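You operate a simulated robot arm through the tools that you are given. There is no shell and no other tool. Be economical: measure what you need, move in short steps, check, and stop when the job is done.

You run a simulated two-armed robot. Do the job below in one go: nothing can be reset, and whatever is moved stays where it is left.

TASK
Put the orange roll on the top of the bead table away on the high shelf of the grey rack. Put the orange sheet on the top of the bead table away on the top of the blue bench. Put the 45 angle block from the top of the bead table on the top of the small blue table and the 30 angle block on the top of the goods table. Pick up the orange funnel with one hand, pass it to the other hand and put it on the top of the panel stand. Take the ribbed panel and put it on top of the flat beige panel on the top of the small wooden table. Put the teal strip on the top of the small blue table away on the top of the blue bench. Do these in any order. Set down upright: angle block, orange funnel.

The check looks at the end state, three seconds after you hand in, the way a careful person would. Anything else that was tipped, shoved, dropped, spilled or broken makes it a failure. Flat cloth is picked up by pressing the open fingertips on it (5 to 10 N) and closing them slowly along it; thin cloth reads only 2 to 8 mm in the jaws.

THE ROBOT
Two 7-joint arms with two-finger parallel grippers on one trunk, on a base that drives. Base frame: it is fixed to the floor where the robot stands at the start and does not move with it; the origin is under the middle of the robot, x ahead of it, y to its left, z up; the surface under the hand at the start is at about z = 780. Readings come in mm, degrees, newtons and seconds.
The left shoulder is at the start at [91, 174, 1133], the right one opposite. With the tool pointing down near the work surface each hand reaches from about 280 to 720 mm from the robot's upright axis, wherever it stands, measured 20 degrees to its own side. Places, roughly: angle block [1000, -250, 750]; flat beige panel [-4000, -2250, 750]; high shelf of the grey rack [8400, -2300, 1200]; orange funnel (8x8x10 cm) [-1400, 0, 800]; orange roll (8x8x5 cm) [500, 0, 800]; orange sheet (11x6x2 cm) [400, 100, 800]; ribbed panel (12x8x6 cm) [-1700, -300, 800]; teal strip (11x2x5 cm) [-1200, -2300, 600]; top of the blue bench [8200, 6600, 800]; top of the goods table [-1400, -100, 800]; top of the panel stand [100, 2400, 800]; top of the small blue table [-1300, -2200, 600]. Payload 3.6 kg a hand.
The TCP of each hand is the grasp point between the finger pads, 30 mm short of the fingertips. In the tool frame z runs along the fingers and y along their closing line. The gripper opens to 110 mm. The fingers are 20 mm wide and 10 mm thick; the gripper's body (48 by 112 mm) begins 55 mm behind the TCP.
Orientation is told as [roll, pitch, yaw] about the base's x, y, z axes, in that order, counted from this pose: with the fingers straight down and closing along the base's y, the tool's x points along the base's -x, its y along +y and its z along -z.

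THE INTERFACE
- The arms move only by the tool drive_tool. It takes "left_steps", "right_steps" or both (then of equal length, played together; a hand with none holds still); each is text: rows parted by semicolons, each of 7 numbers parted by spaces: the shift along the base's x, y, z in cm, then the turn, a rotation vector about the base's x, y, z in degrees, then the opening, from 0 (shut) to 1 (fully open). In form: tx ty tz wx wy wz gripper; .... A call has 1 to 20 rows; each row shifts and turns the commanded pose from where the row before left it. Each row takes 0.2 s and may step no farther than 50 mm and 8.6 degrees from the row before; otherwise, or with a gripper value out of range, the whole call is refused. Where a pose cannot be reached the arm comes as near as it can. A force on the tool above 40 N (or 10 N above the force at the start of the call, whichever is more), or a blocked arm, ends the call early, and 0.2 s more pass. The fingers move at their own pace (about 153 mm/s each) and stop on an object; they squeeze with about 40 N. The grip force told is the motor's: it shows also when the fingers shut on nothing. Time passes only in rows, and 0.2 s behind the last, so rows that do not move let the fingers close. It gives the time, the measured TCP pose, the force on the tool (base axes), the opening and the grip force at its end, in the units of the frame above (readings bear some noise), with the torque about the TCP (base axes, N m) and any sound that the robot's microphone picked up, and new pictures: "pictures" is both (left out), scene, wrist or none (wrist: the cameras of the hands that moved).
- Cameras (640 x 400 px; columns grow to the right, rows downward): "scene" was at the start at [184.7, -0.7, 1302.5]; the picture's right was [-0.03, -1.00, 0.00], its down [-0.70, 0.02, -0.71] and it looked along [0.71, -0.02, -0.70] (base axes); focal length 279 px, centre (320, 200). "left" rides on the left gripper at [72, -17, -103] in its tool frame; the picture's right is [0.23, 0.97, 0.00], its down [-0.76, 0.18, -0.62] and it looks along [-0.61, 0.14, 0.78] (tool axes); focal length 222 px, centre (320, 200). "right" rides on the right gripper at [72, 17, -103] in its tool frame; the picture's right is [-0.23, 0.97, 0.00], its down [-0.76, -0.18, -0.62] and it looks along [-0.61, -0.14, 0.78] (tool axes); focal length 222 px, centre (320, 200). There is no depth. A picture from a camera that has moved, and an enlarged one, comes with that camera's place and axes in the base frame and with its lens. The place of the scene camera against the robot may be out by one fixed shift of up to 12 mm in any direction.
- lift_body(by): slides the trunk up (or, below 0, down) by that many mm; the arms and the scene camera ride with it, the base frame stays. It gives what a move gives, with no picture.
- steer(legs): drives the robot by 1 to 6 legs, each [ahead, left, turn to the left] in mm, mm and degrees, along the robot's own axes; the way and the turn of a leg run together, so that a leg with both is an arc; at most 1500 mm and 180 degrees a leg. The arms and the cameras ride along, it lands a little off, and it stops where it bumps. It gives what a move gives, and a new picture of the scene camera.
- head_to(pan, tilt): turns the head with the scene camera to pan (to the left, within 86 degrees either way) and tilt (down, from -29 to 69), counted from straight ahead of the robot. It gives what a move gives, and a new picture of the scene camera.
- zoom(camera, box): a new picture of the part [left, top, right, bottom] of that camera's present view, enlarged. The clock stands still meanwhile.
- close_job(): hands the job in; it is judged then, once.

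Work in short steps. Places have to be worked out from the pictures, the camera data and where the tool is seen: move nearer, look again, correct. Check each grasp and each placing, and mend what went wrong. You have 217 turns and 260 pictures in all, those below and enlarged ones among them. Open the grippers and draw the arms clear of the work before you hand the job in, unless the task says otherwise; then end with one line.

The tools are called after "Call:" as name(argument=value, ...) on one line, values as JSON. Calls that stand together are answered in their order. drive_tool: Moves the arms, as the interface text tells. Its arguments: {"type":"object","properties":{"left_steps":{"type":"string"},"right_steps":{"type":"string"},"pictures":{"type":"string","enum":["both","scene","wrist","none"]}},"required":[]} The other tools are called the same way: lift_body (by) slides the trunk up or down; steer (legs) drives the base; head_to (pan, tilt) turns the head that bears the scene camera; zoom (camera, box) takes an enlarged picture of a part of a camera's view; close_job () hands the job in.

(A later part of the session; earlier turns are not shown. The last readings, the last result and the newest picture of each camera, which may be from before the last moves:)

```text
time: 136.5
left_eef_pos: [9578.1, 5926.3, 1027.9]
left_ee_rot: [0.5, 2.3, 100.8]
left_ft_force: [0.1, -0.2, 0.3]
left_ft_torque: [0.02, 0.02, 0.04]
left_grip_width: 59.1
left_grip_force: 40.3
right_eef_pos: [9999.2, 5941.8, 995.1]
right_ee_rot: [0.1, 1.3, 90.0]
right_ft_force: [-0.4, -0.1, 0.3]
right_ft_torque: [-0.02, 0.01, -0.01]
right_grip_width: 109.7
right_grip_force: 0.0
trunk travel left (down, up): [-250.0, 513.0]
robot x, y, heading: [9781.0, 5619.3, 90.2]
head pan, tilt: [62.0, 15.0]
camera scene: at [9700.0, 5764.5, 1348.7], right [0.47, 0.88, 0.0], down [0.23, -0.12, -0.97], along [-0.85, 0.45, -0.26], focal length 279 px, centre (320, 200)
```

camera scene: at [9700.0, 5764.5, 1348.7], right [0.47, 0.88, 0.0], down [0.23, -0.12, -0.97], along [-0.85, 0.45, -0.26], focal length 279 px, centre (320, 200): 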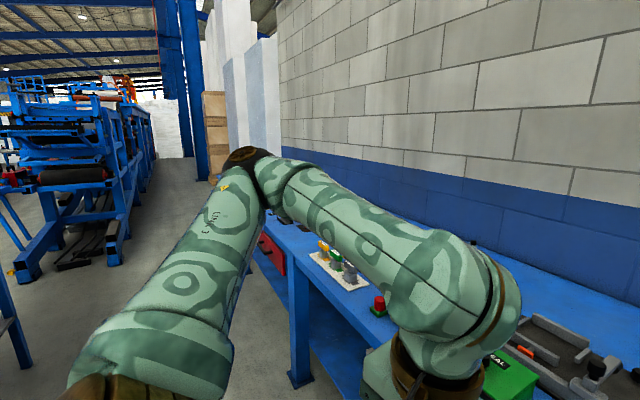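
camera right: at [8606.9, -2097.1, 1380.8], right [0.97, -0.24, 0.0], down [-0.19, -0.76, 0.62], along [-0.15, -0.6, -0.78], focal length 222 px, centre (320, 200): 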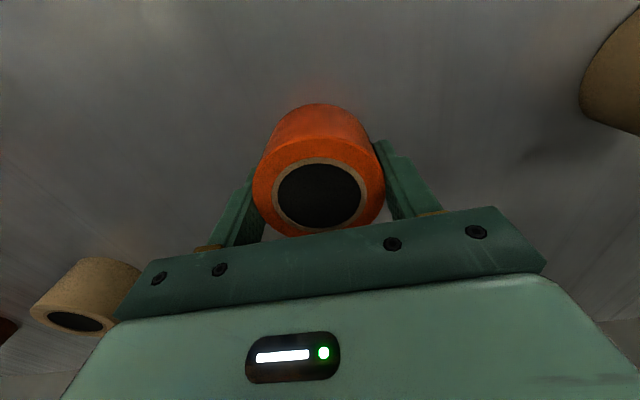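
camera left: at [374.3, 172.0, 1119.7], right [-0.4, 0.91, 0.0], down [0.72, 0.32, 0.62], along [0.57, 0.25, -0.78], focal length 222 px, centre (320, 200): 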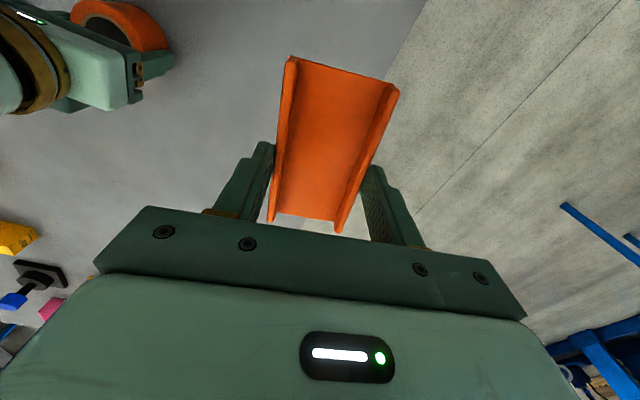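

The arm hides much. I side-step left along the bench about 1 m and look down at it.

Call:
steer(legs=[[0, 1000, 0]])

Call:
head_to(pan=0, tilt=30)

```text
time: 141.6
left_eef_pos: [8591.6, 5924.7, 1028.8]
left_ee_rot: [0.4, 2.3, 100.7]
left_ft_force: [0.1, -0.2, -1.0]
left_ft_torque: [0.01, -0.01, 0.0]
left_grip_width: 59.1
left_grip_force: 39.5
right_eef_pos: [9011.2, 5941.8, 994.0]
right_ee_rot: [0.1, 1.4, 89.9]
right_ft_force: [0.4, 0.7, -0.9]
right_ft_torque: [0.02, -0.05, -0.03]
right_grip_width: 109.8
right_grip_force: 0.1
trunk travel left (down, up): [-250.0, 513.0]
robot x, y, heading: [8791.8, 5617.4, 90.0]
head pan, tilt: [62.0, 15.0]
camera scene: at [8711.7, 5764.3, 1348.7], right [0.47, 0.88, 0.0], down [0.23, -0.12, -0.97], along [-0.85, 0.45, -0.26], focal length 279 px, centre (320, 200)
```

scene: 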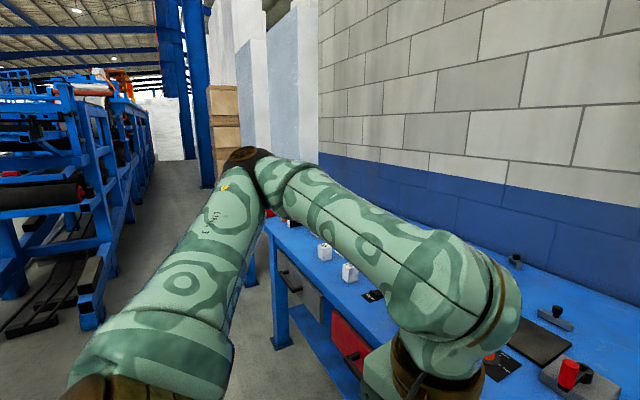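

```text
time: 142.9
left_eef_pos: [8590.1, 5926.2, 1027.9]
left_ee_rot: [0.4, 2.3, 100.6]
left_ft_force: [0.8, -0.4, -0.2]
left_ft_torque: [0.02, -0.03, 0.04]
left_grip_width: 58.8
left_grip_force: 40.1
right_eef_pos: [9011.5, 5941.0, 994.5]
right_ee_rot: [0.0, 1.4, 89.9]
right_ft_force: [-0.5, -0.4, -0.5]
right_ft_torque: [-0.02, -0.01, -0.01]
right_grip_width: 110.0
right_grip_force: 0.0
trunk travel left (down, up): [-250.0, 513.0]
robot x, y, heading: [8796.1, 5616.9, 90.2]
head pan, tilt: [0.0, 30.0]
camera scene: at [8794.5, 5810.8, 1324.5], right [1.0, 0.0, 0.0], down [0.0, -0.5, -0.87], along [0.0, 0.87, -0.5], focal length 279 px, centre (320, 200)
```

scene: 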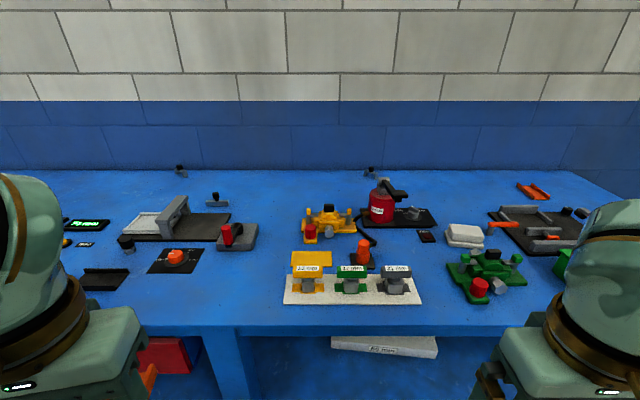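

A free patch lies about x 8460–8705, y 6200–6430. I drive 150 mm nearer, then bring the left hand over (8555, 6300), levelling its 2° tilt.

Call:
steer(legs=[[150, 0, 0]])

Call:
drive_tool(left_steps="-0.7 4.5 0 2.3 0 0 0; -0.7 4.5 0 0 0 0 0; -0.7 4.5 0 0 0 0 0; -0.7 4.5 0 0 0 0 0; -0.7 4 0 0 0 0 0; 0 0 -4 0 0 0 0; 0 0 -4 0 0 0 0; 0 0 -4 0 0 0 0; 0 0 0 0 0 0 0")

```text
time: 144.3
left_eef_pos: [8590.5, 6076.8, 1028.2]
left_ee_rot: [0.3, 2.4, 100.9]
left_ft_force: [0.0, 1.5, -1.2]
left_ft_torque: [-0.03, -0.01, -0.02]
left_grip_width: 59.1
left_grip_force: 40.0
right_eef_pos: [9010.2, 6092.4, 994.1]
right_ee_rot: [0.1, 1.4, 90.1]
right_ft_force: [0.3, 0.3, -0.5]
right_ft_torque: [-0.02, -0.02, 0.01]
right_grip_width: 110.0
right_grip_force: 0.1
trunk travel left (down, up): [-250.0, 513.0]
robot x, y, heading: [8794.9, 5765.6, 90.1]
head pan, tilt: [0.0, 30.0]
camera scene: at [8793.7, 5962.2, 1324.2], right [1.0, 0.0, 0.0], down [0.0, -0.5, -0.87], along [0.0, 0.87, -0.5], focal length 279 px, centre (320, 200)
```

scene: 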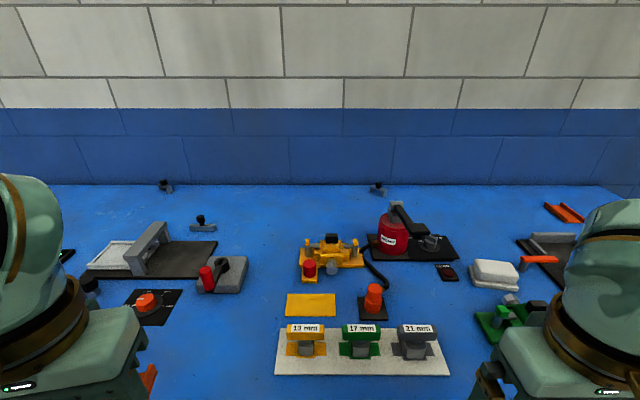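

```text
time: 146.3
left_eef_pos: [8555.4, 6294.7, 908.8]
left_ee_rot: [0.0, 0.0, 100.8]
left_ft_force: [0.4, 0.5, -1.0]
left_ft_torque: [0.02, -0.01, -0.01]
left_grip_width: 58.9
left_grip_force: 39.5
right_eef_pos: [9009.5, 6092.1, 995.0]
right_ee_rot: [0.1, 1.4, 90.2]
right_ft_force: [0.6, -0.8, -0.3]
right_ft_torque: [0.0, 0.0, 0.0]
right_grip_width: 110.1
right_grip_force: 0.0
trunk travel left (down, up): [-250.0, 513.0]
robot x, y, heading: [8788.9, 5765.7, 90.4]
head pan, tilt: [0.0, 30.0]
camera scene: at [8793.8, 5960.4, 1324.6], right [1.0, 0.0, 0.0], down [0.0, -0.5, -0.87], along [0.0, 0.87, -0.5], focal length 279 px, centre (320, 200)
camera left: at [8586.2, 6226.8, 1012.4], right [-0.91, -0.41, 0.0], down [-0.32, 0.71, 0.62], along [-0.25, 0.57, -0.78], focal length 222 px, centre (320, 200)
```

scene: 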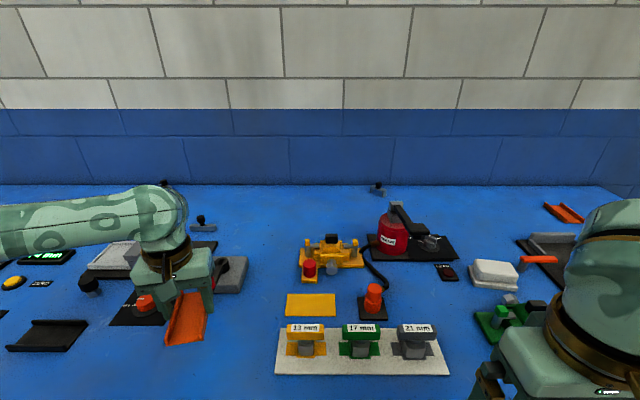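
left: 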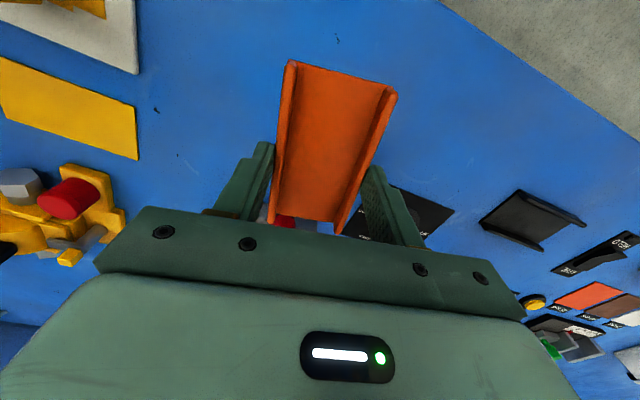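

I shift 4 cm right and 2 cm to the front for clearance from the card, and go down to ~850.

Call:
drive_tool(left_steps="2 -1 0 0 0 0 0; 2 -1 0 0 0 0 0; 0 0 -2 0 0 0 0; 0 0 -2 0 0 0 0; 0 0 -1.5 0 0 0 0; 0 0 0 0 0 0 0")

```text
time: 147.7
left_eef_pos: [8596.3, 6274.2, 853.8]
left_ee_rot: [0.0, -0.1, 100.9]
left_ft_force: [-0.1, -0.5, -0.6]
left_ft_torque: [0.02, 0.01, -0.03]
left_grip_width: 58.8
left_grip_force: 40.4
right_eef_pos: [9009.6, 6091.9, 994.7]
right_ee_rot: [0.1, 1.3, 90.2]
right_ft_force: [0.3, -0.5, 0.1]
right_ft_torque: [-0.01, 0.0, 0.0]
right_grip_width: 110.0
right_grip_force: 0.1
trunk travel left (down, up): [-250.0, 513.0]
robot x, y, heading: [8791.2, 5764.2, 90.5]
head pan, tilt: [0.0, 30.0]
camera scene: at [8793.7, 5960.5, 1324.5], right [1.0, 0.0, 0.0], down [0.0, -0.5, -0.87], along [0.0, 0.87, -0.5], focal length 279 px, centre (320, 200)
camera left: at [8627.3, 6207.1, 957.4], right [-0.91, -0.41, 0.0], down [-0.32, 0.71, 0.62], along [-0.25, 0.57, -0.78], focal length 222 px, centre (320, 200)
```

scene: 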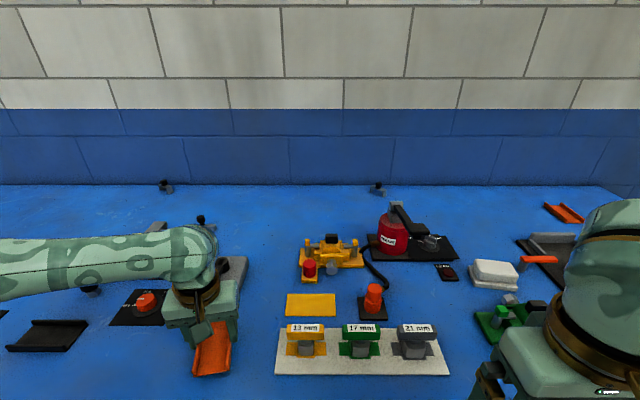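
left: 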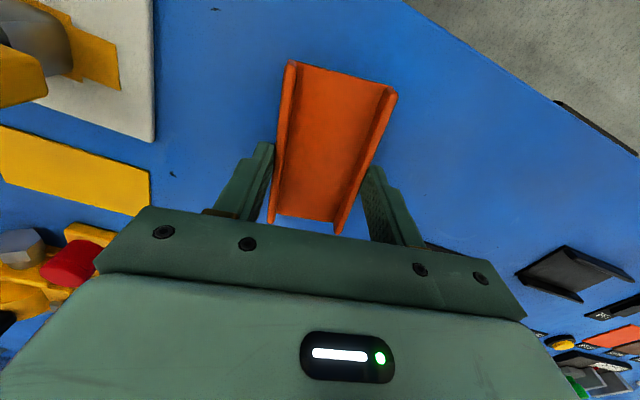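

Still clear all round. I lower in 4 mm rows until contact.

Call:
drive_tool(left_steps="0 0 -0.4 0 0 0 0; 0 0 -0.4 0 0 0 0; 0 0 -0.4 0 0 0 0; 0 0 -0.3 0 0 0 0; 0 0 -0.3 0 0 0 0; 0 0 -0.3 0 0 0 0; 0 0 -0.3 0 0 0 0; 0 0 -0.3 0 0 0 0; 0 0 0 0 0 0 0", pictures="none")

```text
time: 149.4
left_eef_pos: [8595.2, 6276.3, 834.2]
left_ee_rot: [-0.2, -0.5, 100.9]
left_ft_force: [-0.6, -3.9, 19.9]
left_ft_torque: [-0.55, 0.41, 0.02]
left_grip_width: 59.1
left_grip_force: 39.6
right_eef_pos: [9010.4, 6090.0, 995.4]
right_ee_rot: [0.2, 1.2, 90.3]
right_ft_force: [-0.8, -0.7, -0.6]
right_ft_torque: [-0.07, 0.0, -0.01]
right_grip_width: 110.1
right_grip_force: 0.0
trunk travel left (down, up): [-250.0, 513.0]
robot x, y, heading: [8793.7, 5761.8, 90.5]
head pan, tilt: [0.0, 30.0]
stopped in row 8 (left hand): the force on the tool passed its limit at 46 N (the readings are from after the stop); the commanded pose is now the measured one
```

Contact at 834. I open, rise, and draw back, then look.

Call:
drive_tool(left_steps="0 0 0 0 0 0 0.75; 0 0 0 0 0 0 0.75; 0 0 2 0 0 0 0.75; 0 0 4 0 0 0 0.75; 0 0 4 0 0 0 1; 0 0 4 0 0 0 1; 0 -4 3 0 0 0 1; 0 -5 0 0 0 0 1; 0 -5 0 0 0 0 1; 0 -5 0 0 0 0 1; 0 -4 0 0 0 0 1", pictures="scene")

```text
time: 151.8
left_eef_pos: [8599.0, 6086.8, 1006.2]
left_ee_rot: [-0.2, -0.3, 101.0]
left_ft_force: [-0.1, -0.2, 0.6]
left_ft_torque: [-0.01, 0.02, 0.02]
left_grip_width: 110.3
left_grip_force: 0.1
left hand out of reach, approached as far as the arm can: row 10, 11
right_eef_pos: [9009.6, 6092.2, 995.3]
right_ee_rot: [0.1, 1.2, 90.3]
right_ft_force: [-0.3, -0.8, -0.1]
right_ft_torque: [0.0, 0.04, 0.04]
right_grip_width: 109.9
right_grip_force: 0.1
trunk travel left (down, up): [-250.0, 513.0]
robot x, y, heading: [8792.5, 5768.7, 90.3]
head pan, tilt: [0.0, 30.0]
camera scene: at [8794.0, 5960.8, 1324.4], right [1.0, 0.0, 0.0], down [0.0, -0.5, -0.87], along [0.0, 0.87, -0.5], focal length 279 px, centre (320, 200)
```

scene: 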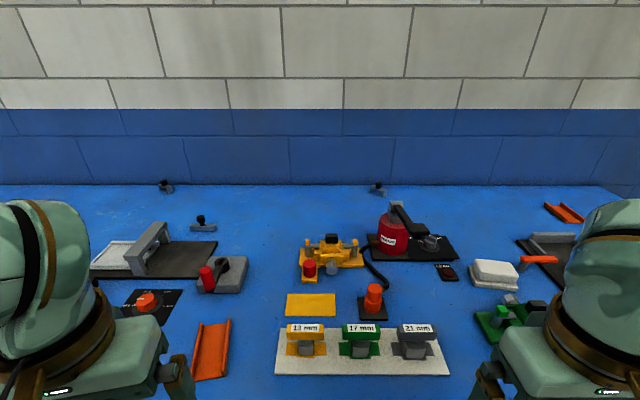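

The sheet lies on the bench. I now drive back the same way, keeping my heading, toward the lane.

Call:
steer(legs=[[-200, 0, 0], [0, -1000, -0.3], [-1490, 0, 0], [-1490, 0, 0], [-1490, 0, 0], [-1490, 0, 0]])

```text
time: 185.6
left_eef_pos: [9646.7, 19.7, 1006.9]
left_ee_rot: [-0.2, -0.4, 105.4]
left_ft_force: [0.5, -0.3, -0.5]
left_ft_torque: [-0.02, -0.03, -0.01]
left_grip_width: 110.0
left_grip_force: 0.0
right_eef_pos: [10056.8, 55.9, 995.2]
right_ee_rot: [0.0, 1.3, 94.7]
right_ft_force: [0.1, 0.0, 0.3]
right_ft_torque: [0.01, -0.01, 0.01]
right_grip_width: 110.2
right_grip_force: 0.0
trunk travel left (down, up): [-250.0, 513.0]
robot x, y, heading: [9868.4, -283.2, 94.5]
head pan, tilt: [0.0, 30.0]
camera scene: at [9852.3, -91.7, 1324.5], right [1.0, 0.08, 0.0], down [0.04, -0.5, -0.87], along [-0.07, 0.86, -0.5], focal length 279 px, centre (320, 200)
```

scene: 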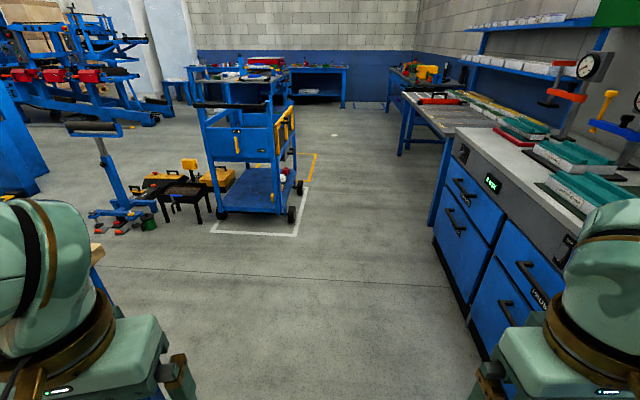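

Heading drifted to 94.5°. I correct, back to y≈-1080, then go west along the lane.

Call:
steer(legs=[[0, 0, -4.5], [-780, 0, 0], [0, 1490, 0], [0, 1490, 0]])

```text
time: 204.1
left_eef_pos: [6706.9, -744.1, 1007.1]
left_ee_rot: [-0.3, -0.3, 99.7]
left_ft_force: [0.9, 0.9, 0.3]
left_ft_torque: [0.0, -0.04, -0.01]
left_grip_width: 110.1
left_grip_force: 0.0
right_eef_pos: [7116.5, -749.6, 994.3]
right_ee_rot: [0.1, 1.3, 88.9]
right_ft_force: [0.1, -0.1, -0.8]
right_ft_torque: [-0.02, -0.01, 0.0]
right_grip_width: 110.0
right_grip_force: 0.1
trunk travel left (down, up): [-250.0, 513.0]
robot x, y, heading: [6895.1, -1069.1, 89.3]
head pan, tilt: [0.0, 30.0]
camera scene: at [6897.9, -875.4, 1324.5], right [1.0, -0.02, 0.0], down [-0.01, -0.5, -0.87], along [0.02, 0.87, -0.5], focal length 279 px, centre (320, 200)
```

scene: 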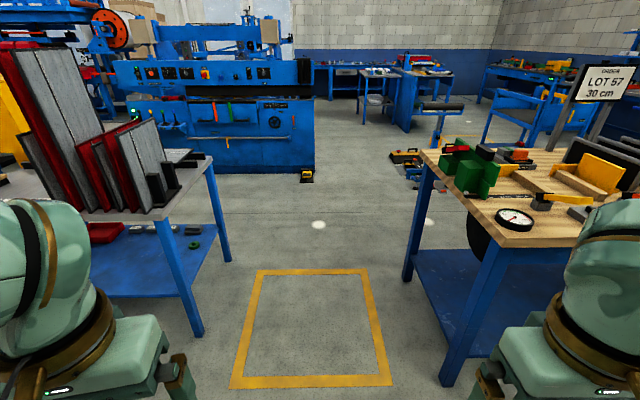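

All clear; I continue west to x≈1090 beside the bead table.

Call:
steer(legs=[[0, 1460, 0.7], [0, 1460, 0], [0, 1460, 0], [0, 1400, 0]])

```text
time: 231.7
left_eef_pos: [888.9, -1012.2, 1006.6]
left_ee_rot: [-0.2, -0.3, 106.5]
left_ft_force: [0.2, -0.8, 0.3]
left_ft_torque: [0.0, -0.01, 0.0]
left_grip_width: 109.8
left_grip_force: 0.1
right_eef_pos: [1297.7, -968.5, 994.1]
right_ee_rot: [0.3, 1.3, 95.8]
right_ft_force: [-0.6, -0.2, -0.9]
right_ft_torque: [-0.04, 0.01, -0.01]
right_grip_width: 110.2
right_grip_force: 0.1
trunk travel left (down, up): [-250.0, 513.0]
robot x, y, heading: [1113.9, -1311.6, 95.8]
head pan, tilt: [0.0, 30.0]
camera scene: at [1096.0, -1120.1, 1324.5], right [0.99, 0.1, 0.0], down [0.05, -0.5, -0.87], along [-0.09, 0.86, -0.5], focal length 279 px, centre (320, 200)
```

scene: 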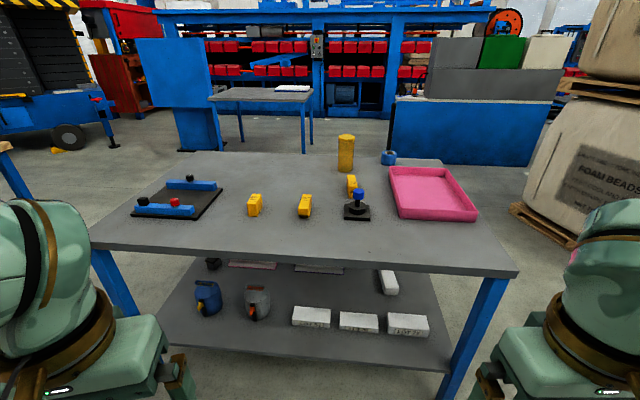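

The tables line up as expected. I square up and drive in to about y=-850 for a close look at the blocks.

Call:
steer(legs=[[0, 0, -5.8], [440, 50, 0]])

Call:
head_to(pan=0, tilt=40)

```text
time: 234.9
left_eef_pos: [867.4, -561.4, 1007.6]
left_ee_rot: [-0.2, -0.3, 101.0]
left_ft_force: [0.2, 0.1, -0.3]
left_ft_torque: [-0.02, 0.0, 0.0]
left_grip_width: 110.1
left_grip_force: 0.1
right_eef_pos: [1279.0, -557.2, 994.5]
right_ee_rot: [0.1, 1.3, 90.3]
right_ft_force: [0.7, 1.1, 0.1]
right_ft_torque: [0.0, -0.01, 0.02]
right_grip_width: 109.9
right_grip_force: 0.1
trunk travel left (down, up): [-250.0, 513.0]
robot x, y, heading: [1060.3, -881.1, 90.4]
head pan, tilt: [0.0, 30.0]
camera scene: at [1062.5, -686.9, 1324.3], right [1.0, 0.0, 0.0], down [0.0, -0.5, -0.87], along [0.0, 0.87, -0.5], focal length 279 px, centre (320, 200)
```

scene: 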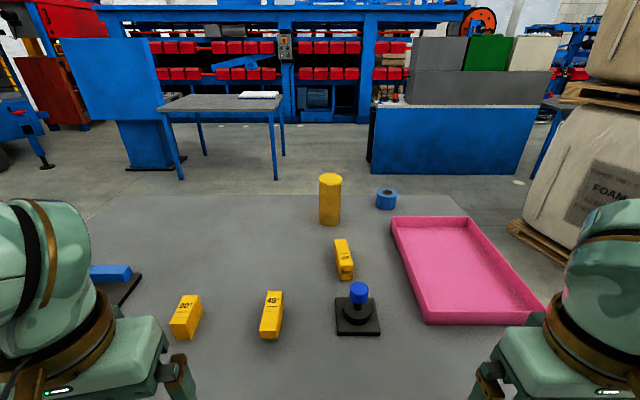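

```text
time: 235.6
left_eef_pos: [867.9, -562.1, 1006.8]
left_ee_rot: [-0.2, -0.4, 101.0]
left_ft_force: [0.6, 0.1, -0.1]
left_ft_torque: [0.0, 0.02, -0.03]
left_grip_width: 109.8
left_grip_force: 0.1
right_eef_pos: [1279.6, -554.8, 995.5]
right_ee_rot: [0.2, 1.4, 90.2]
right_ft_force: [0.1, -0.4, -0.1]
right_ft_torque: [-0.01, 0.01, -0.02]
right_grip_width: 110.0
right_grip_force: 0.0
trunk travel left (down, up): [-250.0, 513.0]
robot x, y, heading: [1064.9, -883.8, 90.5]
head pan, tilt: [0.0, 40.0]
camera scene: at [1062.6, -693.2, 1309.2], right [1.0, 0.0, 0.0], down [0.0, -0.64, -0.77], along [0.0, 0.77, -0.64], focal length 279 px, centre (320, 200)
```

scene: 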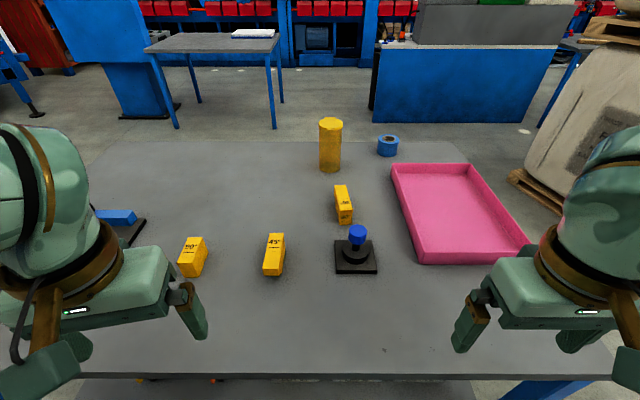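

The 45 block is near (958,-280), the 30 near (1129,-105), both with length along y, tops z≈826. I close in 70 mm and put the left hand above the 45 block.

Call:
steer(legs=[[70, 0, -0.4]])

Call:
drive_tool(left_steps="1.5 3.5 0 0 0 -2 1; 1.5 3.5 0 0 0 -2 1; 1.5 3.5 0 0 0 -2 1; 1.5 3.5 -2 0 0 -1.5 1; 1.5 3.5 -2 0 0 -1.5 1; 1.5 3.5 -2 0 0 0 1; 0 0 -4 0 0 0 1; 0 0 0 0 0 0 1", pictures="both")

```text
time: 236.6
left_eef_pos: [867.8, -488.0, 1005.3]
left_ee_rot: [-0.2, -0.3, 100.5]
left_ft_force: [-0.5, 1.5, 0.3]
left_ft_torque: [-0.02, 0.02, 0.02]
left_grip_width: 110.2
left_grip_force: 0.0
right_eef_pos: [1280.2, -485.3, 993.6]
right_ee_rot: [0.0, 1.4, 89.9]
right_ft_force: [0.5, 0.9, -0.1]
right_ft_torque: [-0.09, 0.01, 0.04]
right_grip_width: 109.9
right_grip_force: 0.1
trunk travel left (down, up): [-250.0, 513.0]
robot x, y, heading: [1060.7, -809.6, 89.9]
head pan, tilt: [0.0, 40.0]
camera scene: at [1063.6, -620.8, 1308.8], right [1.0, 0.0, 0.0], down [0.0, -0.64, -0.76], along [0.0, 0.76, -0.64], focal length 279 px, centre (320, 200)
```

scene: 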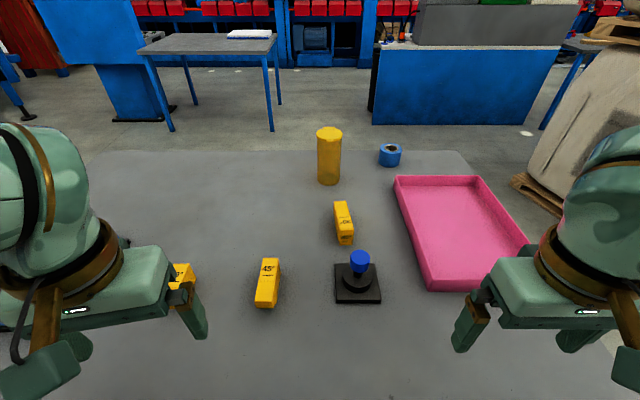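

```text
time: 238.4
left_eef_pos: [960.0, -278.1, 901.3]
left_ee_rot: [-0.2, -0.3, 91.6]
left_ft_force: [-0.1, 0.0, 0.3]
left_ft_torque: [0.02, 0.01, 0.0]
left_grip_width: 110.1
left_grip_force: 0.1
right_eef_pos: [1280.6, -487.7, 994.4]
right_ee_rot: [0.1, 1.3, 89.9]
right_ft_force: [-0.3, -0.2, -0.6]
right_ft_torque: [0.01, 0.05, -0.03]
right_grip_width: 110.0
right_grip_force: 0.1
trunk travel left (down, up): [-250.0, 513.0]
robot x, y, heading: [1061.0, -810.4, 89.8]
head pan, tilt: [0.0, 40.0]
camera scene: at [1064.1, -622.6, 1309.2], right [1.0, 0.0, 0.0], down [0.0, -0.64, -0.77], along [0.0, 0.77, -0.64], focal length 279 px, centre (320, 200)
camera left: at [979.5, -349.3, 1005.5], right [-0.97, -0.25, 0.0], down [-0.2, 0.75, 0.63], along [-0.16, 0.61, -0.78], focal length 222 px, centre (320, 200)
```

scene: 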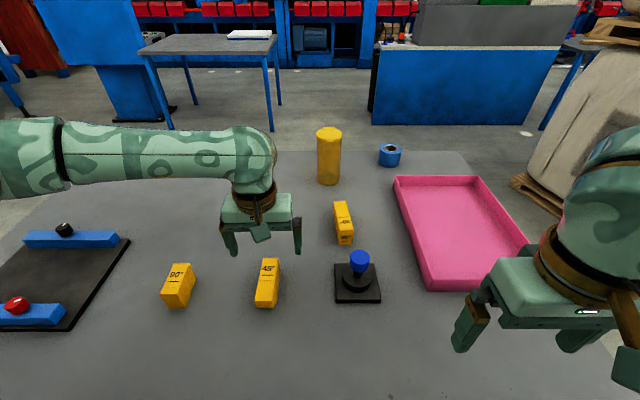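
left: 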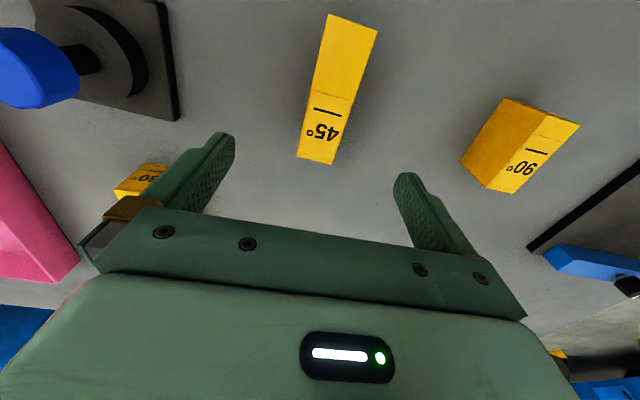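

I zoom to see the true shape and ends of the 45 and 30 blocks before gripping.

Call:
zoom(camera="scene", box=[220, 180, 400, 320])

```text
2.86 times, centred on (310, 250) of scene
camera zoom: at [1064.1, -622.6, 1309.2], right [1.0, 0.0, 0.0], down [0.0, -0.64, -0.77], along [0.0, 0.77, -0.64], focal length 796 px, centre (349, 57)
```

zoom: 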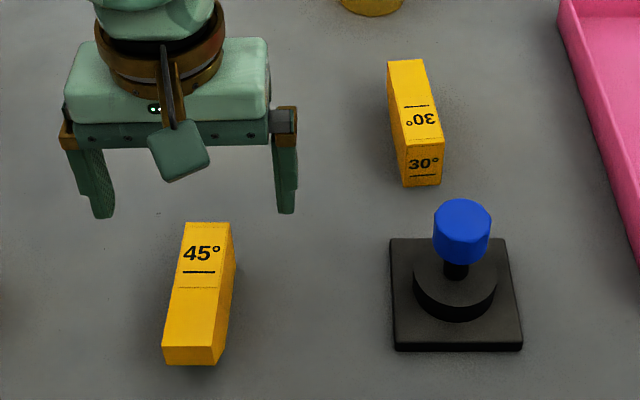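

The 45 block spans y≈-245..-345 at x≈957. I lower onto its middle and close.

Call:
drive_tool(left_steps="-0.3 -1 -3 0 0 -1 1; 0 0 -3 0 0 0 1; 0 0 -2.7 0 0 0 1; 0 0 0 0 0 0 0; 0 0 0 0 0 0 0; 0 0 0 0 0 0 0; 0 0 0 0 0 0 0", pictures="wrist")

```text
time: 240.0
left_eef_pos: [955.5, -288.3, 816.8]
left_ee_rot: [-0.2, -0.3, 90.6]
left_ft_force: [0.7, 0.6, 0.5]
left_ft_torque: [0.05, 0.0, 0.0]
left_grip_width: 31.5
left_grip_force: 40.1
right_eef_pos: [1280.3, -487.1, 994.3]
right_ee_rot: [0.1, 1.4, 89.9]
right_ft_force: [0.4, -0.7, 0.0]
right_ft_torque: [0.03, 0.02, 0.02]
right_grip_width: 110.0
right_grip_force: 0.0
trunk travel left (down, up): [-250.0, 513.0]
robot x, y, heading: [1063.6, -813.6, 89.8]
head pan, tilt: [0.0, 40.0]
camera left: at [973.6, -360.9, 920.6], right [-0.97, -0.24, 0.0], down [-0.19, 0.76, 0.63], along [-0.15, 0.61, -0.78], focal length 222 px, centre (320, 200)
```

left: 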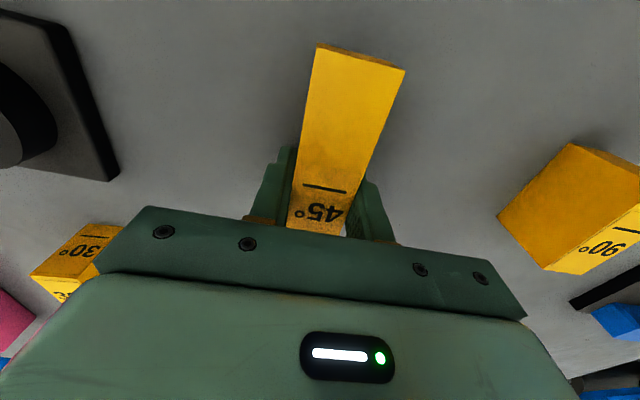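

Gripped (31.5 mm). I lift the 45 block and draw it back left, while the right hand swings over the 30 block at safe height.

Call:
drive_tool(left_steps="0 0 4 0 0 0 0; 0 0 4 0 0 0 0; -1 -4 2 0 0 0 0; -1.5 -4 2 0 0 0 0; -1.5 -4 2 0 0 0 0; -1.5 -4 2 0 0 0 0; -1.5 -2 1 0 0 0 0; 0 0 0 0 0 0 0; 0 0 0 0 0 0 0; 0 0 0 0 0 0 0; 0 0 0 0 0 0 0; 0 0 0 0 0 0 0; 0 0 0 0 0 0 0", right_steps="0 0 0 0 0 0 1; 0 0 0 0 0 0 1; 0 0 0 0 0 0 1; 0 4.1 -0.8 0.4 0 1 1; 0 4.1 -0.8 0.4 0 1 1; 0 4.1 -0.8 0.4 0 1 1; -2.2 4.1 -0.8 0 0 0 1; -2.2 4.1 -0.8 0 0 0 1; -2.2 4.1 -0.8 0 0 0 1; -2.2 4.1 -0.8 0 0 0 1; -2.2 4.1 -0.8 0 0 0 1; -2.2 4.3 0 0 0 0 1; -2.4 0 0 0 0 0 1")

```text
time: 242.8
left_eef_pos: [883.3, -468.7, 989.3]
left_ee_rot: [-0.3, -0.3, 90.6]
left_ft_force: [0.3, 0.2, -1.6]
left_ft_torque: [0.04, -0.03, 0.01]
left_grip_width: 31.3
left_grip_force: 40.0
right_eef_pos: [1150.0, -173.3, 931.4]
right_ee_rot: [0.0, 0.1, 92.9]
right_ft_force: [-0.4, 0.2, -0.6]
right_ft_torque: [-0.01, -0.03, 0.03]
right_grip_width: 109.8
right_grip_force: 0.1
right hand out of reach, approached as far as the arm can: row 11, 12
trunk travel left (down, up): [-250.0, 513.0]
robot x, y, heading: [1058.0, -805.1, 89.7]
head pan, tilt: [0.0, 40.0]
camera scene: at [1062.1, -622.1, 1309.0], right [1.0, 0.0, 0.0], down [0.0, -0.64, -0.77], along [0.0, 0.77, -0.64], focal length 279 px, centre (320, 200)
camera right: at [1136.4, -246.6, 1033.4], right [-0.98, 0.18, 0.0], down [0.14, 0.77, 0.62], along [0.11, 0.61, -0.78], focal length 222 px, centre (320, 200)
camera left: at [901.6, -540.8, 1092.6], right [-0.97, -0.24, -0.01], down [-0.19, 0.76, 0.63], along [-0.15, 0.61, -0.78], focal length 222 px, centre (320, 200)
```

scene: 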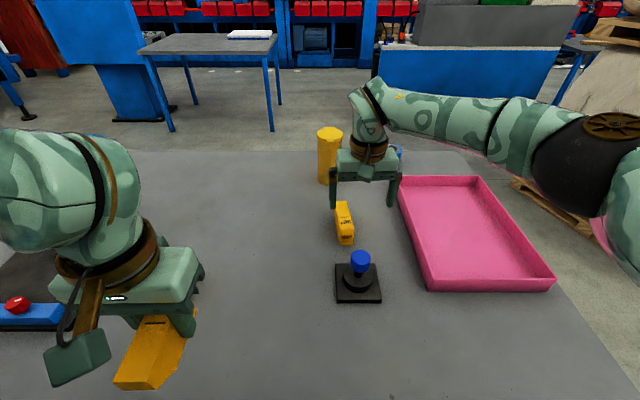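
right: 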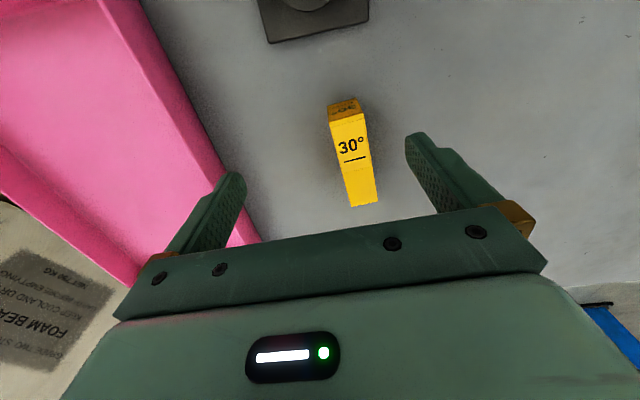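
left: 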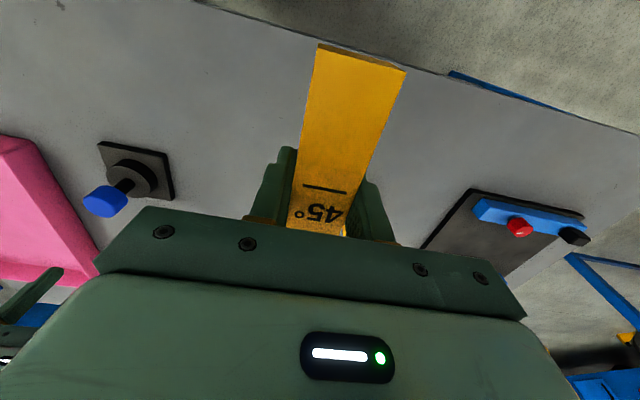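

The right arm is at its limit near y=-173 with the tool vertical. I tilt the hand 25° (fingers leaning forward), which brings the wrist back, then move above (1120,-128).

Call:
drive_tool(right_steps="0 0 0 8.3 0 0.5 1; 0 0 0 8.3 0 0.5 1; 0 0 0 8.3 0 0.5 1; -1.5 2.2 0 0 0 0 1; -1.5 2.3 -1 0 0 0 1; 0 0 0 0 0 0 1", pictures="both")

```text
time: 244.2
left_eef_pos: [885.3, -468.5, 989.4]
left_ee_rot: [-0.1, -0.2, 90.6]
left_ft_force: [-0.1, 0.8, -0.7]
left_ft_torque: [0.01, 0.01, -0.01]
left_grip_width: 31.3
left_grip_force: 40.4
right_eef_pos: [1122.2, -124.0, 925.3]
right_ee_rot: [-1.6, -24.7, 94.8]
right_ft_force: [0.4, 0.2, -0.4]
right_ft_torque: [0.02, 0.01, 0.0]
right_grip_width: 109.9
right_grip_force: 0.1
trunk travel left (down, up): [-250.0, 513.0]
robot x, y, heading: [1059.1, -814.0, 89.9]
head pan, tilt: [0.0, 40.0]
camera scene: at [1063.8, -622.6, 1309.2], right [1.0, 0.0, 0.0], down [0.0, -0.64, -0.77], along [0.0, 0.77, -0.64], focal length 279 px, centre (320, 200)
camera right: at [1110.5, -234.8, 986.9], right [-0.99, 0.14, 0.07], down [0.12, 0.44, 0.89], along [0.09, 0.89, -0.45], focal length 222 px, centre (320, 200)
```

scene: 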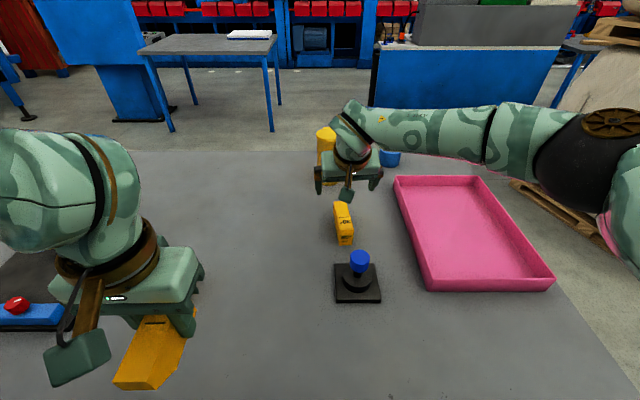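
right: 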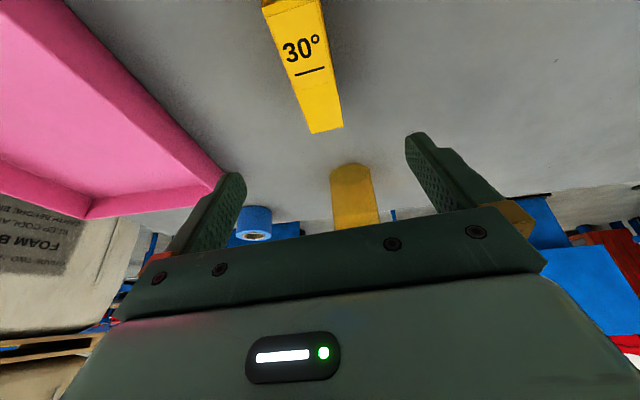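

Reached. The block's far end is at y≈-69, so its middle is ~-121 – the hand is right. I level the closing line, descend to z≈814 and close.

Call:
drive_tool(right_steps="-0.1 0 -3 0 1.3 0 1; 0 0 -3 0 0 0 1; 0 0 -3 0 0 0 1; 0 0 -2.1 0 0 0 1; 0 0 0 0 0 0 0; 0 0 0 0 0 0 0; 0 0 0 0 0 0 0; 0 0 0 0 0 0 0", pictures="both")

```text
time: 246.0
left_eef_pos: [884.7, -468.2, 991.1]
left_ee_rot: [-0.2, -0.4, 90.6]
left_ft_force: [0.5, -0.8, -1.2]
left_ft_torque: [0.02, -0.01, 0.02]
left_grip_width: 31.2
left_grip_force: 39.8
right_eef_pos: [1118.2, -124.8, 811.7]
right_ee_rot: [-0.3, -24.9, 94.2]
right_ft_force: [-0.1, 0.6, -0.6]
right_ft_torque: [0.06, 0.01, 0.01]
right_grip_width: 31.5
right_grip_force: 39.7
trunk travel left (down, up): [-250.0, 513.0]
robot x, y, heading: [1060.6, -809.2, 89.7]
head pan, tilt: [0.0, 40.0]
camera scene: at [1063.4, -622.2, 1309.1], right [1.0, 0.0, 0.0], down [0.0, -0.64, -0.77], along [0.0, 0.77, -0.64], focal length 279 px, centre (320, 200)
camera right: at [1108.0, -234.5, 874.3], right [-0.99, 0.14, 0.09], down [0.14, 0.44, 0.89], along [0.08, 0.89, -0.45], focal length 222 px, centre (320, 200)
```

scene: 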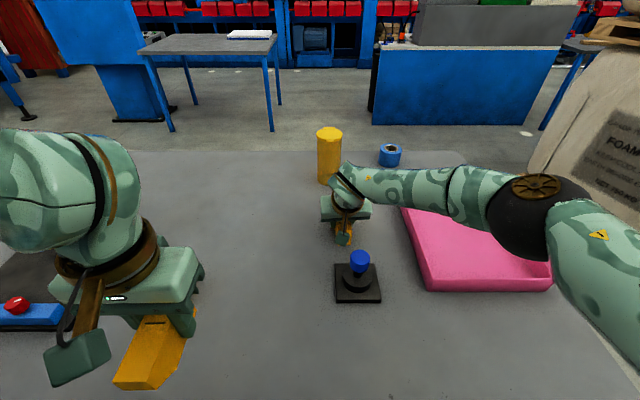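
right: 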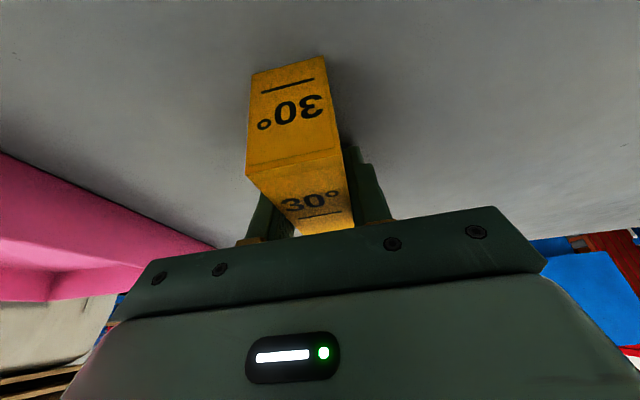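

Gripped (31.5 mm). I lift straight up past joystick height and draw back.

Call:
drive_tool(right_steps="0 0 4 0 0 0 0; 0 0 4 0 0 0 0; 0 0 4 0 0 0 0; 0 0 4 0 0 0 0; 1.5 -4 1 0 0 0 0; 1.5 -4 1 0 0 0 0; 1.5 -4 0 0 0 0 0; 1.5 -4 0 0 0 0 0; 1.5 -4 0 0 0 0 0; 1.5 -4 0 0 0 0 0; 1.5 -4 0 0 0 0 0; 1.5 -4 0 0 0 0 0", pictures="scene")

```text
time: 248.6
left_eef_pos: [884.9, -467.4, 989.3]
left_ee_rot: [-0.2, -0.3, 90.6]
left_ft_force: [0.2, -0.4, -1.1]
left_ft_torque: [0.02, -0.01, -0.02]
left_grip_width: 31.5
left_grip_force: 39.7
right_eef_pos: [1228.2, -411.4, 996.5]
right_ee_rot: [-0.3, -24.8, 94.1]
right_ft_force: [0.8, 0.6, -1.3]
right_ft_torque: [-0.01, 0.02, -0.02]
right_grip_width: 31.8
right_grip_force: 40.2
right hand out of reach, approached as far as the arm can: row 12
trunk travel left (down, up): [-250.0, 513.0]
robot x, y, heading: [1059.4, -812.1, 90.0]
head pan, tilt: [0.0, 40.0]
camera scene: at [1063.3, -622.0, 1309.0], right [1.0, 0.0, 0.0], down [0.0, -0.64, -0.77], along [0.0, 0.77, -0.64], focal length 279 px, centre (320, 200)
```

scene: 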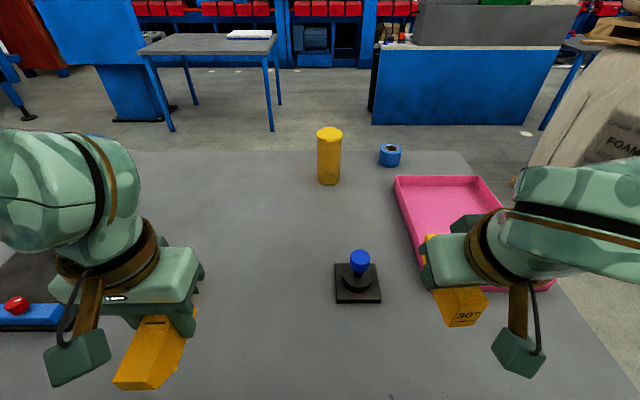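

Both blocks are held. I back away, turn to face -x and look toward the goods table.

Call:
steer(legs=[[-450, 0, 0], [0, 0, 90]])

Call:
head_to(pan=0, tilt=18)

```text
time: 255.1
left_eef_pos: [717.2, -1424.3, 990.9]
left_ee_rot: [-0.2, -0.3, -179.9]
left_ft_force: [-0.1, 0.4, -1.5]
left_ft_torque: [0.01, 0.02, -0.02]
left_grip_width: 31.5
left_grip_force: 39.5
right_eef_pos: [662.9, -1080.3, 997.6]
right_ee_rot: [-0.2, -24.8, -176.4]
right_ft_force: [-0.5, -0.8, -0.4]
right_ft_torque: [-0.01, 0.02, -0.05]
right_grip_width: 31.5
right_grip_force: 39.5
trunk travel left (down, up): [-250.0, 513.0]
robot x, y, heading: [1063.1, -1247.9, 179.2]
head pan, tilt: [0.0, 40.0]
camera scene: at [875.5, -1246.6, 1309.1], right [0.01, 1.0, 0.0], down [0.64, -0.01, -0.77], along [-0.77, 0.01, -0.64], focal length 279 px, centre (320, 200)
```

scene: 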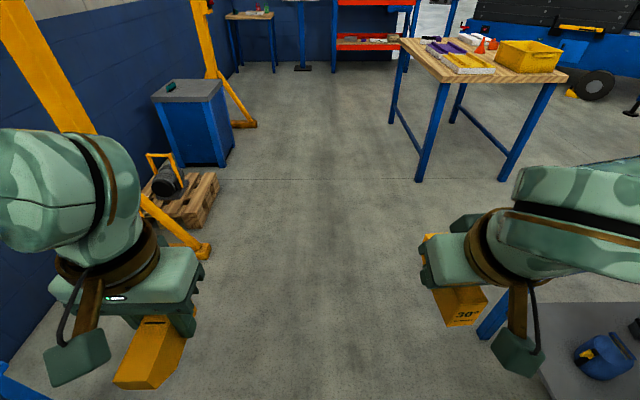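

```text
time: 255.9
left_eef_pos: [717.3, -1424.0, 990.3]
left_ee_rot: [-0.2, -0.3, -179.9]
left_ft_force: [-0.3, 0.4, -1.0]
left_ft_torque: [0.03, 0.03, 0.03]
left_grip_width: 31.1
left_grip_force: 40.0
right_eef_pos: [663.4, -1081.9, 996.6]
right_ee_rot: [-0.2, -24.7, -176.4]
right_ft_force: [-0.6, 0.1, -0.4]
right_ft_torque: [0.05, 0.02, -0.03]
right_grip_width: 31.3
right_grip_force: 40.1
trunk travel left (down, up): [-250.0, 513.0]
robot x, y, heading: [1062.2, -1252.1, 179.2]
head pan, tilt: [0.0, 18.0]
camera scene: at [867.2, -1246.4, 1343.7], right [0.01, 1.0, 0.0], down [0.31, 0.0, -0.95], along [-0.95, 0.01, -0.31], focal length 279 px, centre (320, 200)
```

scene: 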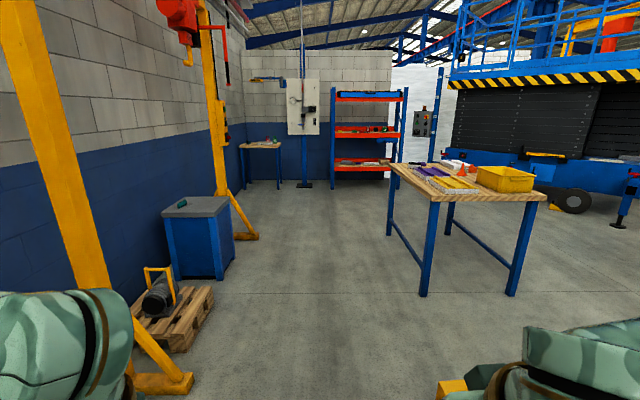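

The goods table spans x≈-850..-2000, y≈-480..260; the small blue table is the box at the wall. I drive along the lane and turn to face the goods table's south side.

Call:
steer(legs=[[1450, 0, 0], [1000, 0, 0.8], [0, 0, -90]])

Call:
head_to(pan=0, tilt=30)

```text
time: 271.9
left_eef_pos: [-1629.2, -868.2, 990.8]
left_ee_rot: [-0.1, -0.3, 92.1]
left_ft_force: [0.5, 1.3, -1.8]
left_ft_torque: [0.02, 0.02, -0.01]
left_grip_width: 31.3
left_grip_force: 40.3
right_eef_pos: [-1286.9, -800.6, 997.2]
right_ee_rot: [-0.2, -24.8, 95.7]
right_ft_force: [-0.9, 0.4, -0.5]
right_ft_torque: [-0.02, -0.01, 0.02]
right_grip_width: 31.5
right_grip_force: 40.1
trunk travel left (down, up): [-250.0, 513.0]
robot x, y, heading: [-1441.0, -1205.8, 91.4]
head pan, tilt: [0.0, 18.0]
camera scene: at [-1446.9, -1007.6, 1343.8], right [1.0, 0.02, 0.0], down [0.01, -0.31, -0.95], along [-0.02, 0.95, -0.31], focal length 279 px, centre (320, 200)
```

scene: 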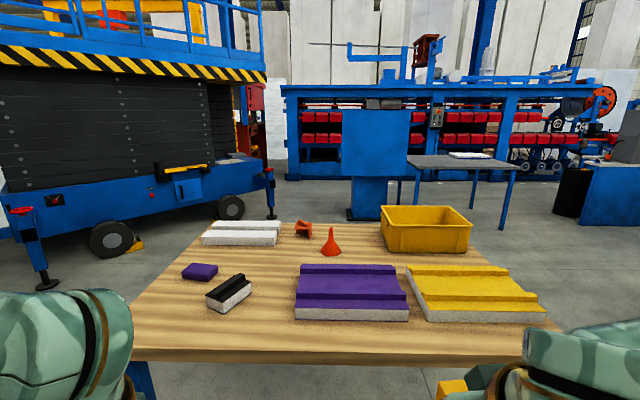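

```text
time: 272.6
left_eef_pos: [-1628.2, -866.6, 989.3]
left_ee_rot: [-0.2, -0.2, 92.1]
left_ft_force: [-0.3, 0.6, -1.3]
left_ft_torque: [0.03, -0.02, 0.04]
left_grip_width: 31.5
left_grip_force: 40.5
right_eef_pos: [-1288.7, -799.9, 996.9]
right_ee_rot: [-0.1, -24.8, 95.6]
right_ft_force: [0.2, -0.4, -1.0]
right_ft_torque: [-0.02, 0.03, -0.02]
right_grip_width: 31.6
right_grip_force: 40.2
trunk travel left (down, up): [-250.0, 513.0]
robot x, y, heading: [-1445.6, -1204.2, 91.1]
head pan, tilt: [0.0, 30.0]
camera scene: at [-1447.0, -1010.5, 1324.5], right [1.0, 0.02, 0.0], down [0.01, -0.5, -0.87], along [-0.02, 0.87, -0.5], focal length 279 px, centre (320, 200)
```

scene: 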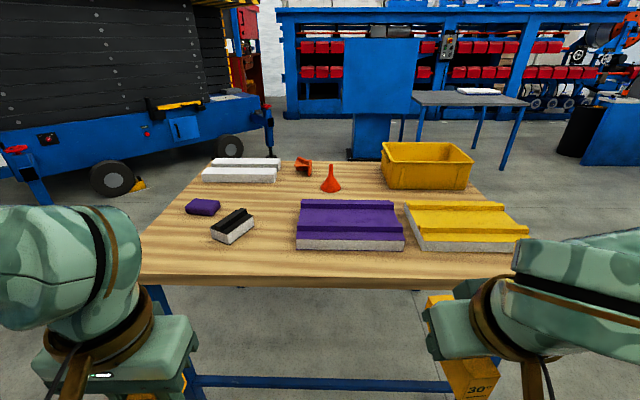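

I see the funnel (330,180), the ribbed black/white panel at about (-1726,-320), and a free strip near (-1605,-390). I move to stand at x≈-1760, y≈-810.

Call:
steer(legs=[[390, 310, -1.1]])

Call:
head_to(pan=0, tilt=45)

```text
time: 275.6
left_eef_pos: [-1933.2, -472.1, 989.5]
left_ee_rot: [-0.3, -0.3, 91.1]
left_ft_force: [-0.5, -0.1, -1.3]
left_ft_torque: [0.0, -0.01, 0.01]
left_grip_width: 31.3
left_grip_force: 40.3
right_eef_pos: [-1592.2, -413.0, 996.4]
right_ee_rot: [-0.2, -24.8, 94.7]
right_ft_force: [0.1, -0.8, -0.5]
right_ft_torque: [0.02, 0.0, -0.04]
right_grip_width: 31.5
right_grip_force: 40.4
trunk travel left (down, up): [-250.0, 513.0]
robot x, y, heading: [-1753.3, -813.5, 90.1]
head pan, tilt: [0.0, 30.0]
camera scene: at [-1754.3, -618.9, 1324.3], right [1.0, 0.01, 0.0], down [0.0, -0.5, -0.87], along [0.0, 0.87, -0.5], focal length 279 px, centre (320, 200)
```

scene: 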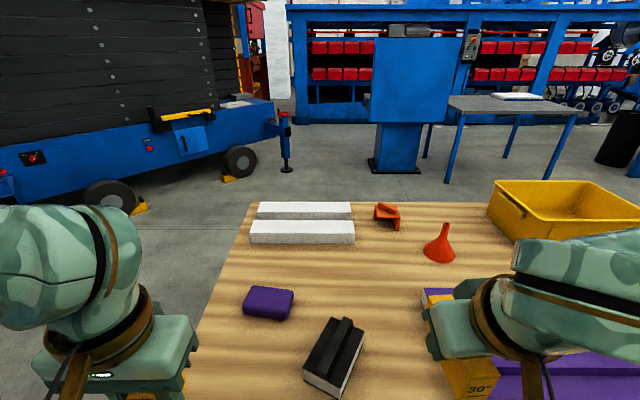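

```text
time: 276.4
left_eef_pos: [-1934.0, -472.4, 989.6]
left_ee_rot: [-0.3, -0.3, 91.0]
left_ft_force: [-0.1, 0.3, -0.7]
left_ft_torque: [0.0, 0.0, -0.01]
left_grip_width: 31.4
left_grip_force: 40.0
right_eef_pos: [-1591.0, -412.5, 998.1]
right_ee_rot: [-0.1, -24.7, 94.5]
right_ft_force: [0.4, 0.0, -0.9]
right_ft_torque: [0.01, -0.04, -0.03]
right_grip_width: 31.6
right_grip_force: 39.9
trunk travel left (down, up): [-250.0, 513.0]
robot x, y, heading: [-1753.2, -808.4, 90.2]
head pan, tilt: [0.0, 45.0]
camera scene: at [-1753.8, -628.6, 1301.9], right [1.0, 0.01, 0.0], down [0.0, -0.71, -0.71], along [0.0, 0.71, -0.71], focal length 279 px, centre (320, 200)
```

scene: 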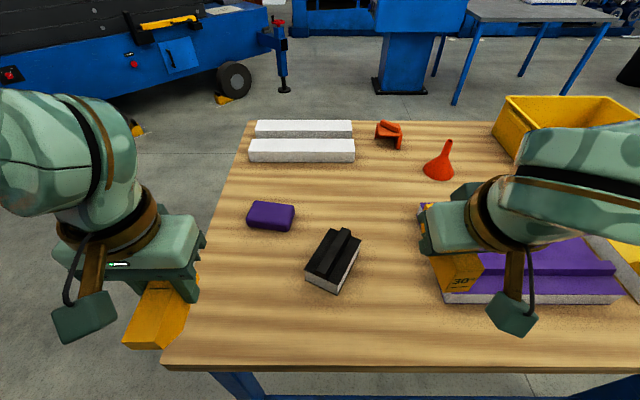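

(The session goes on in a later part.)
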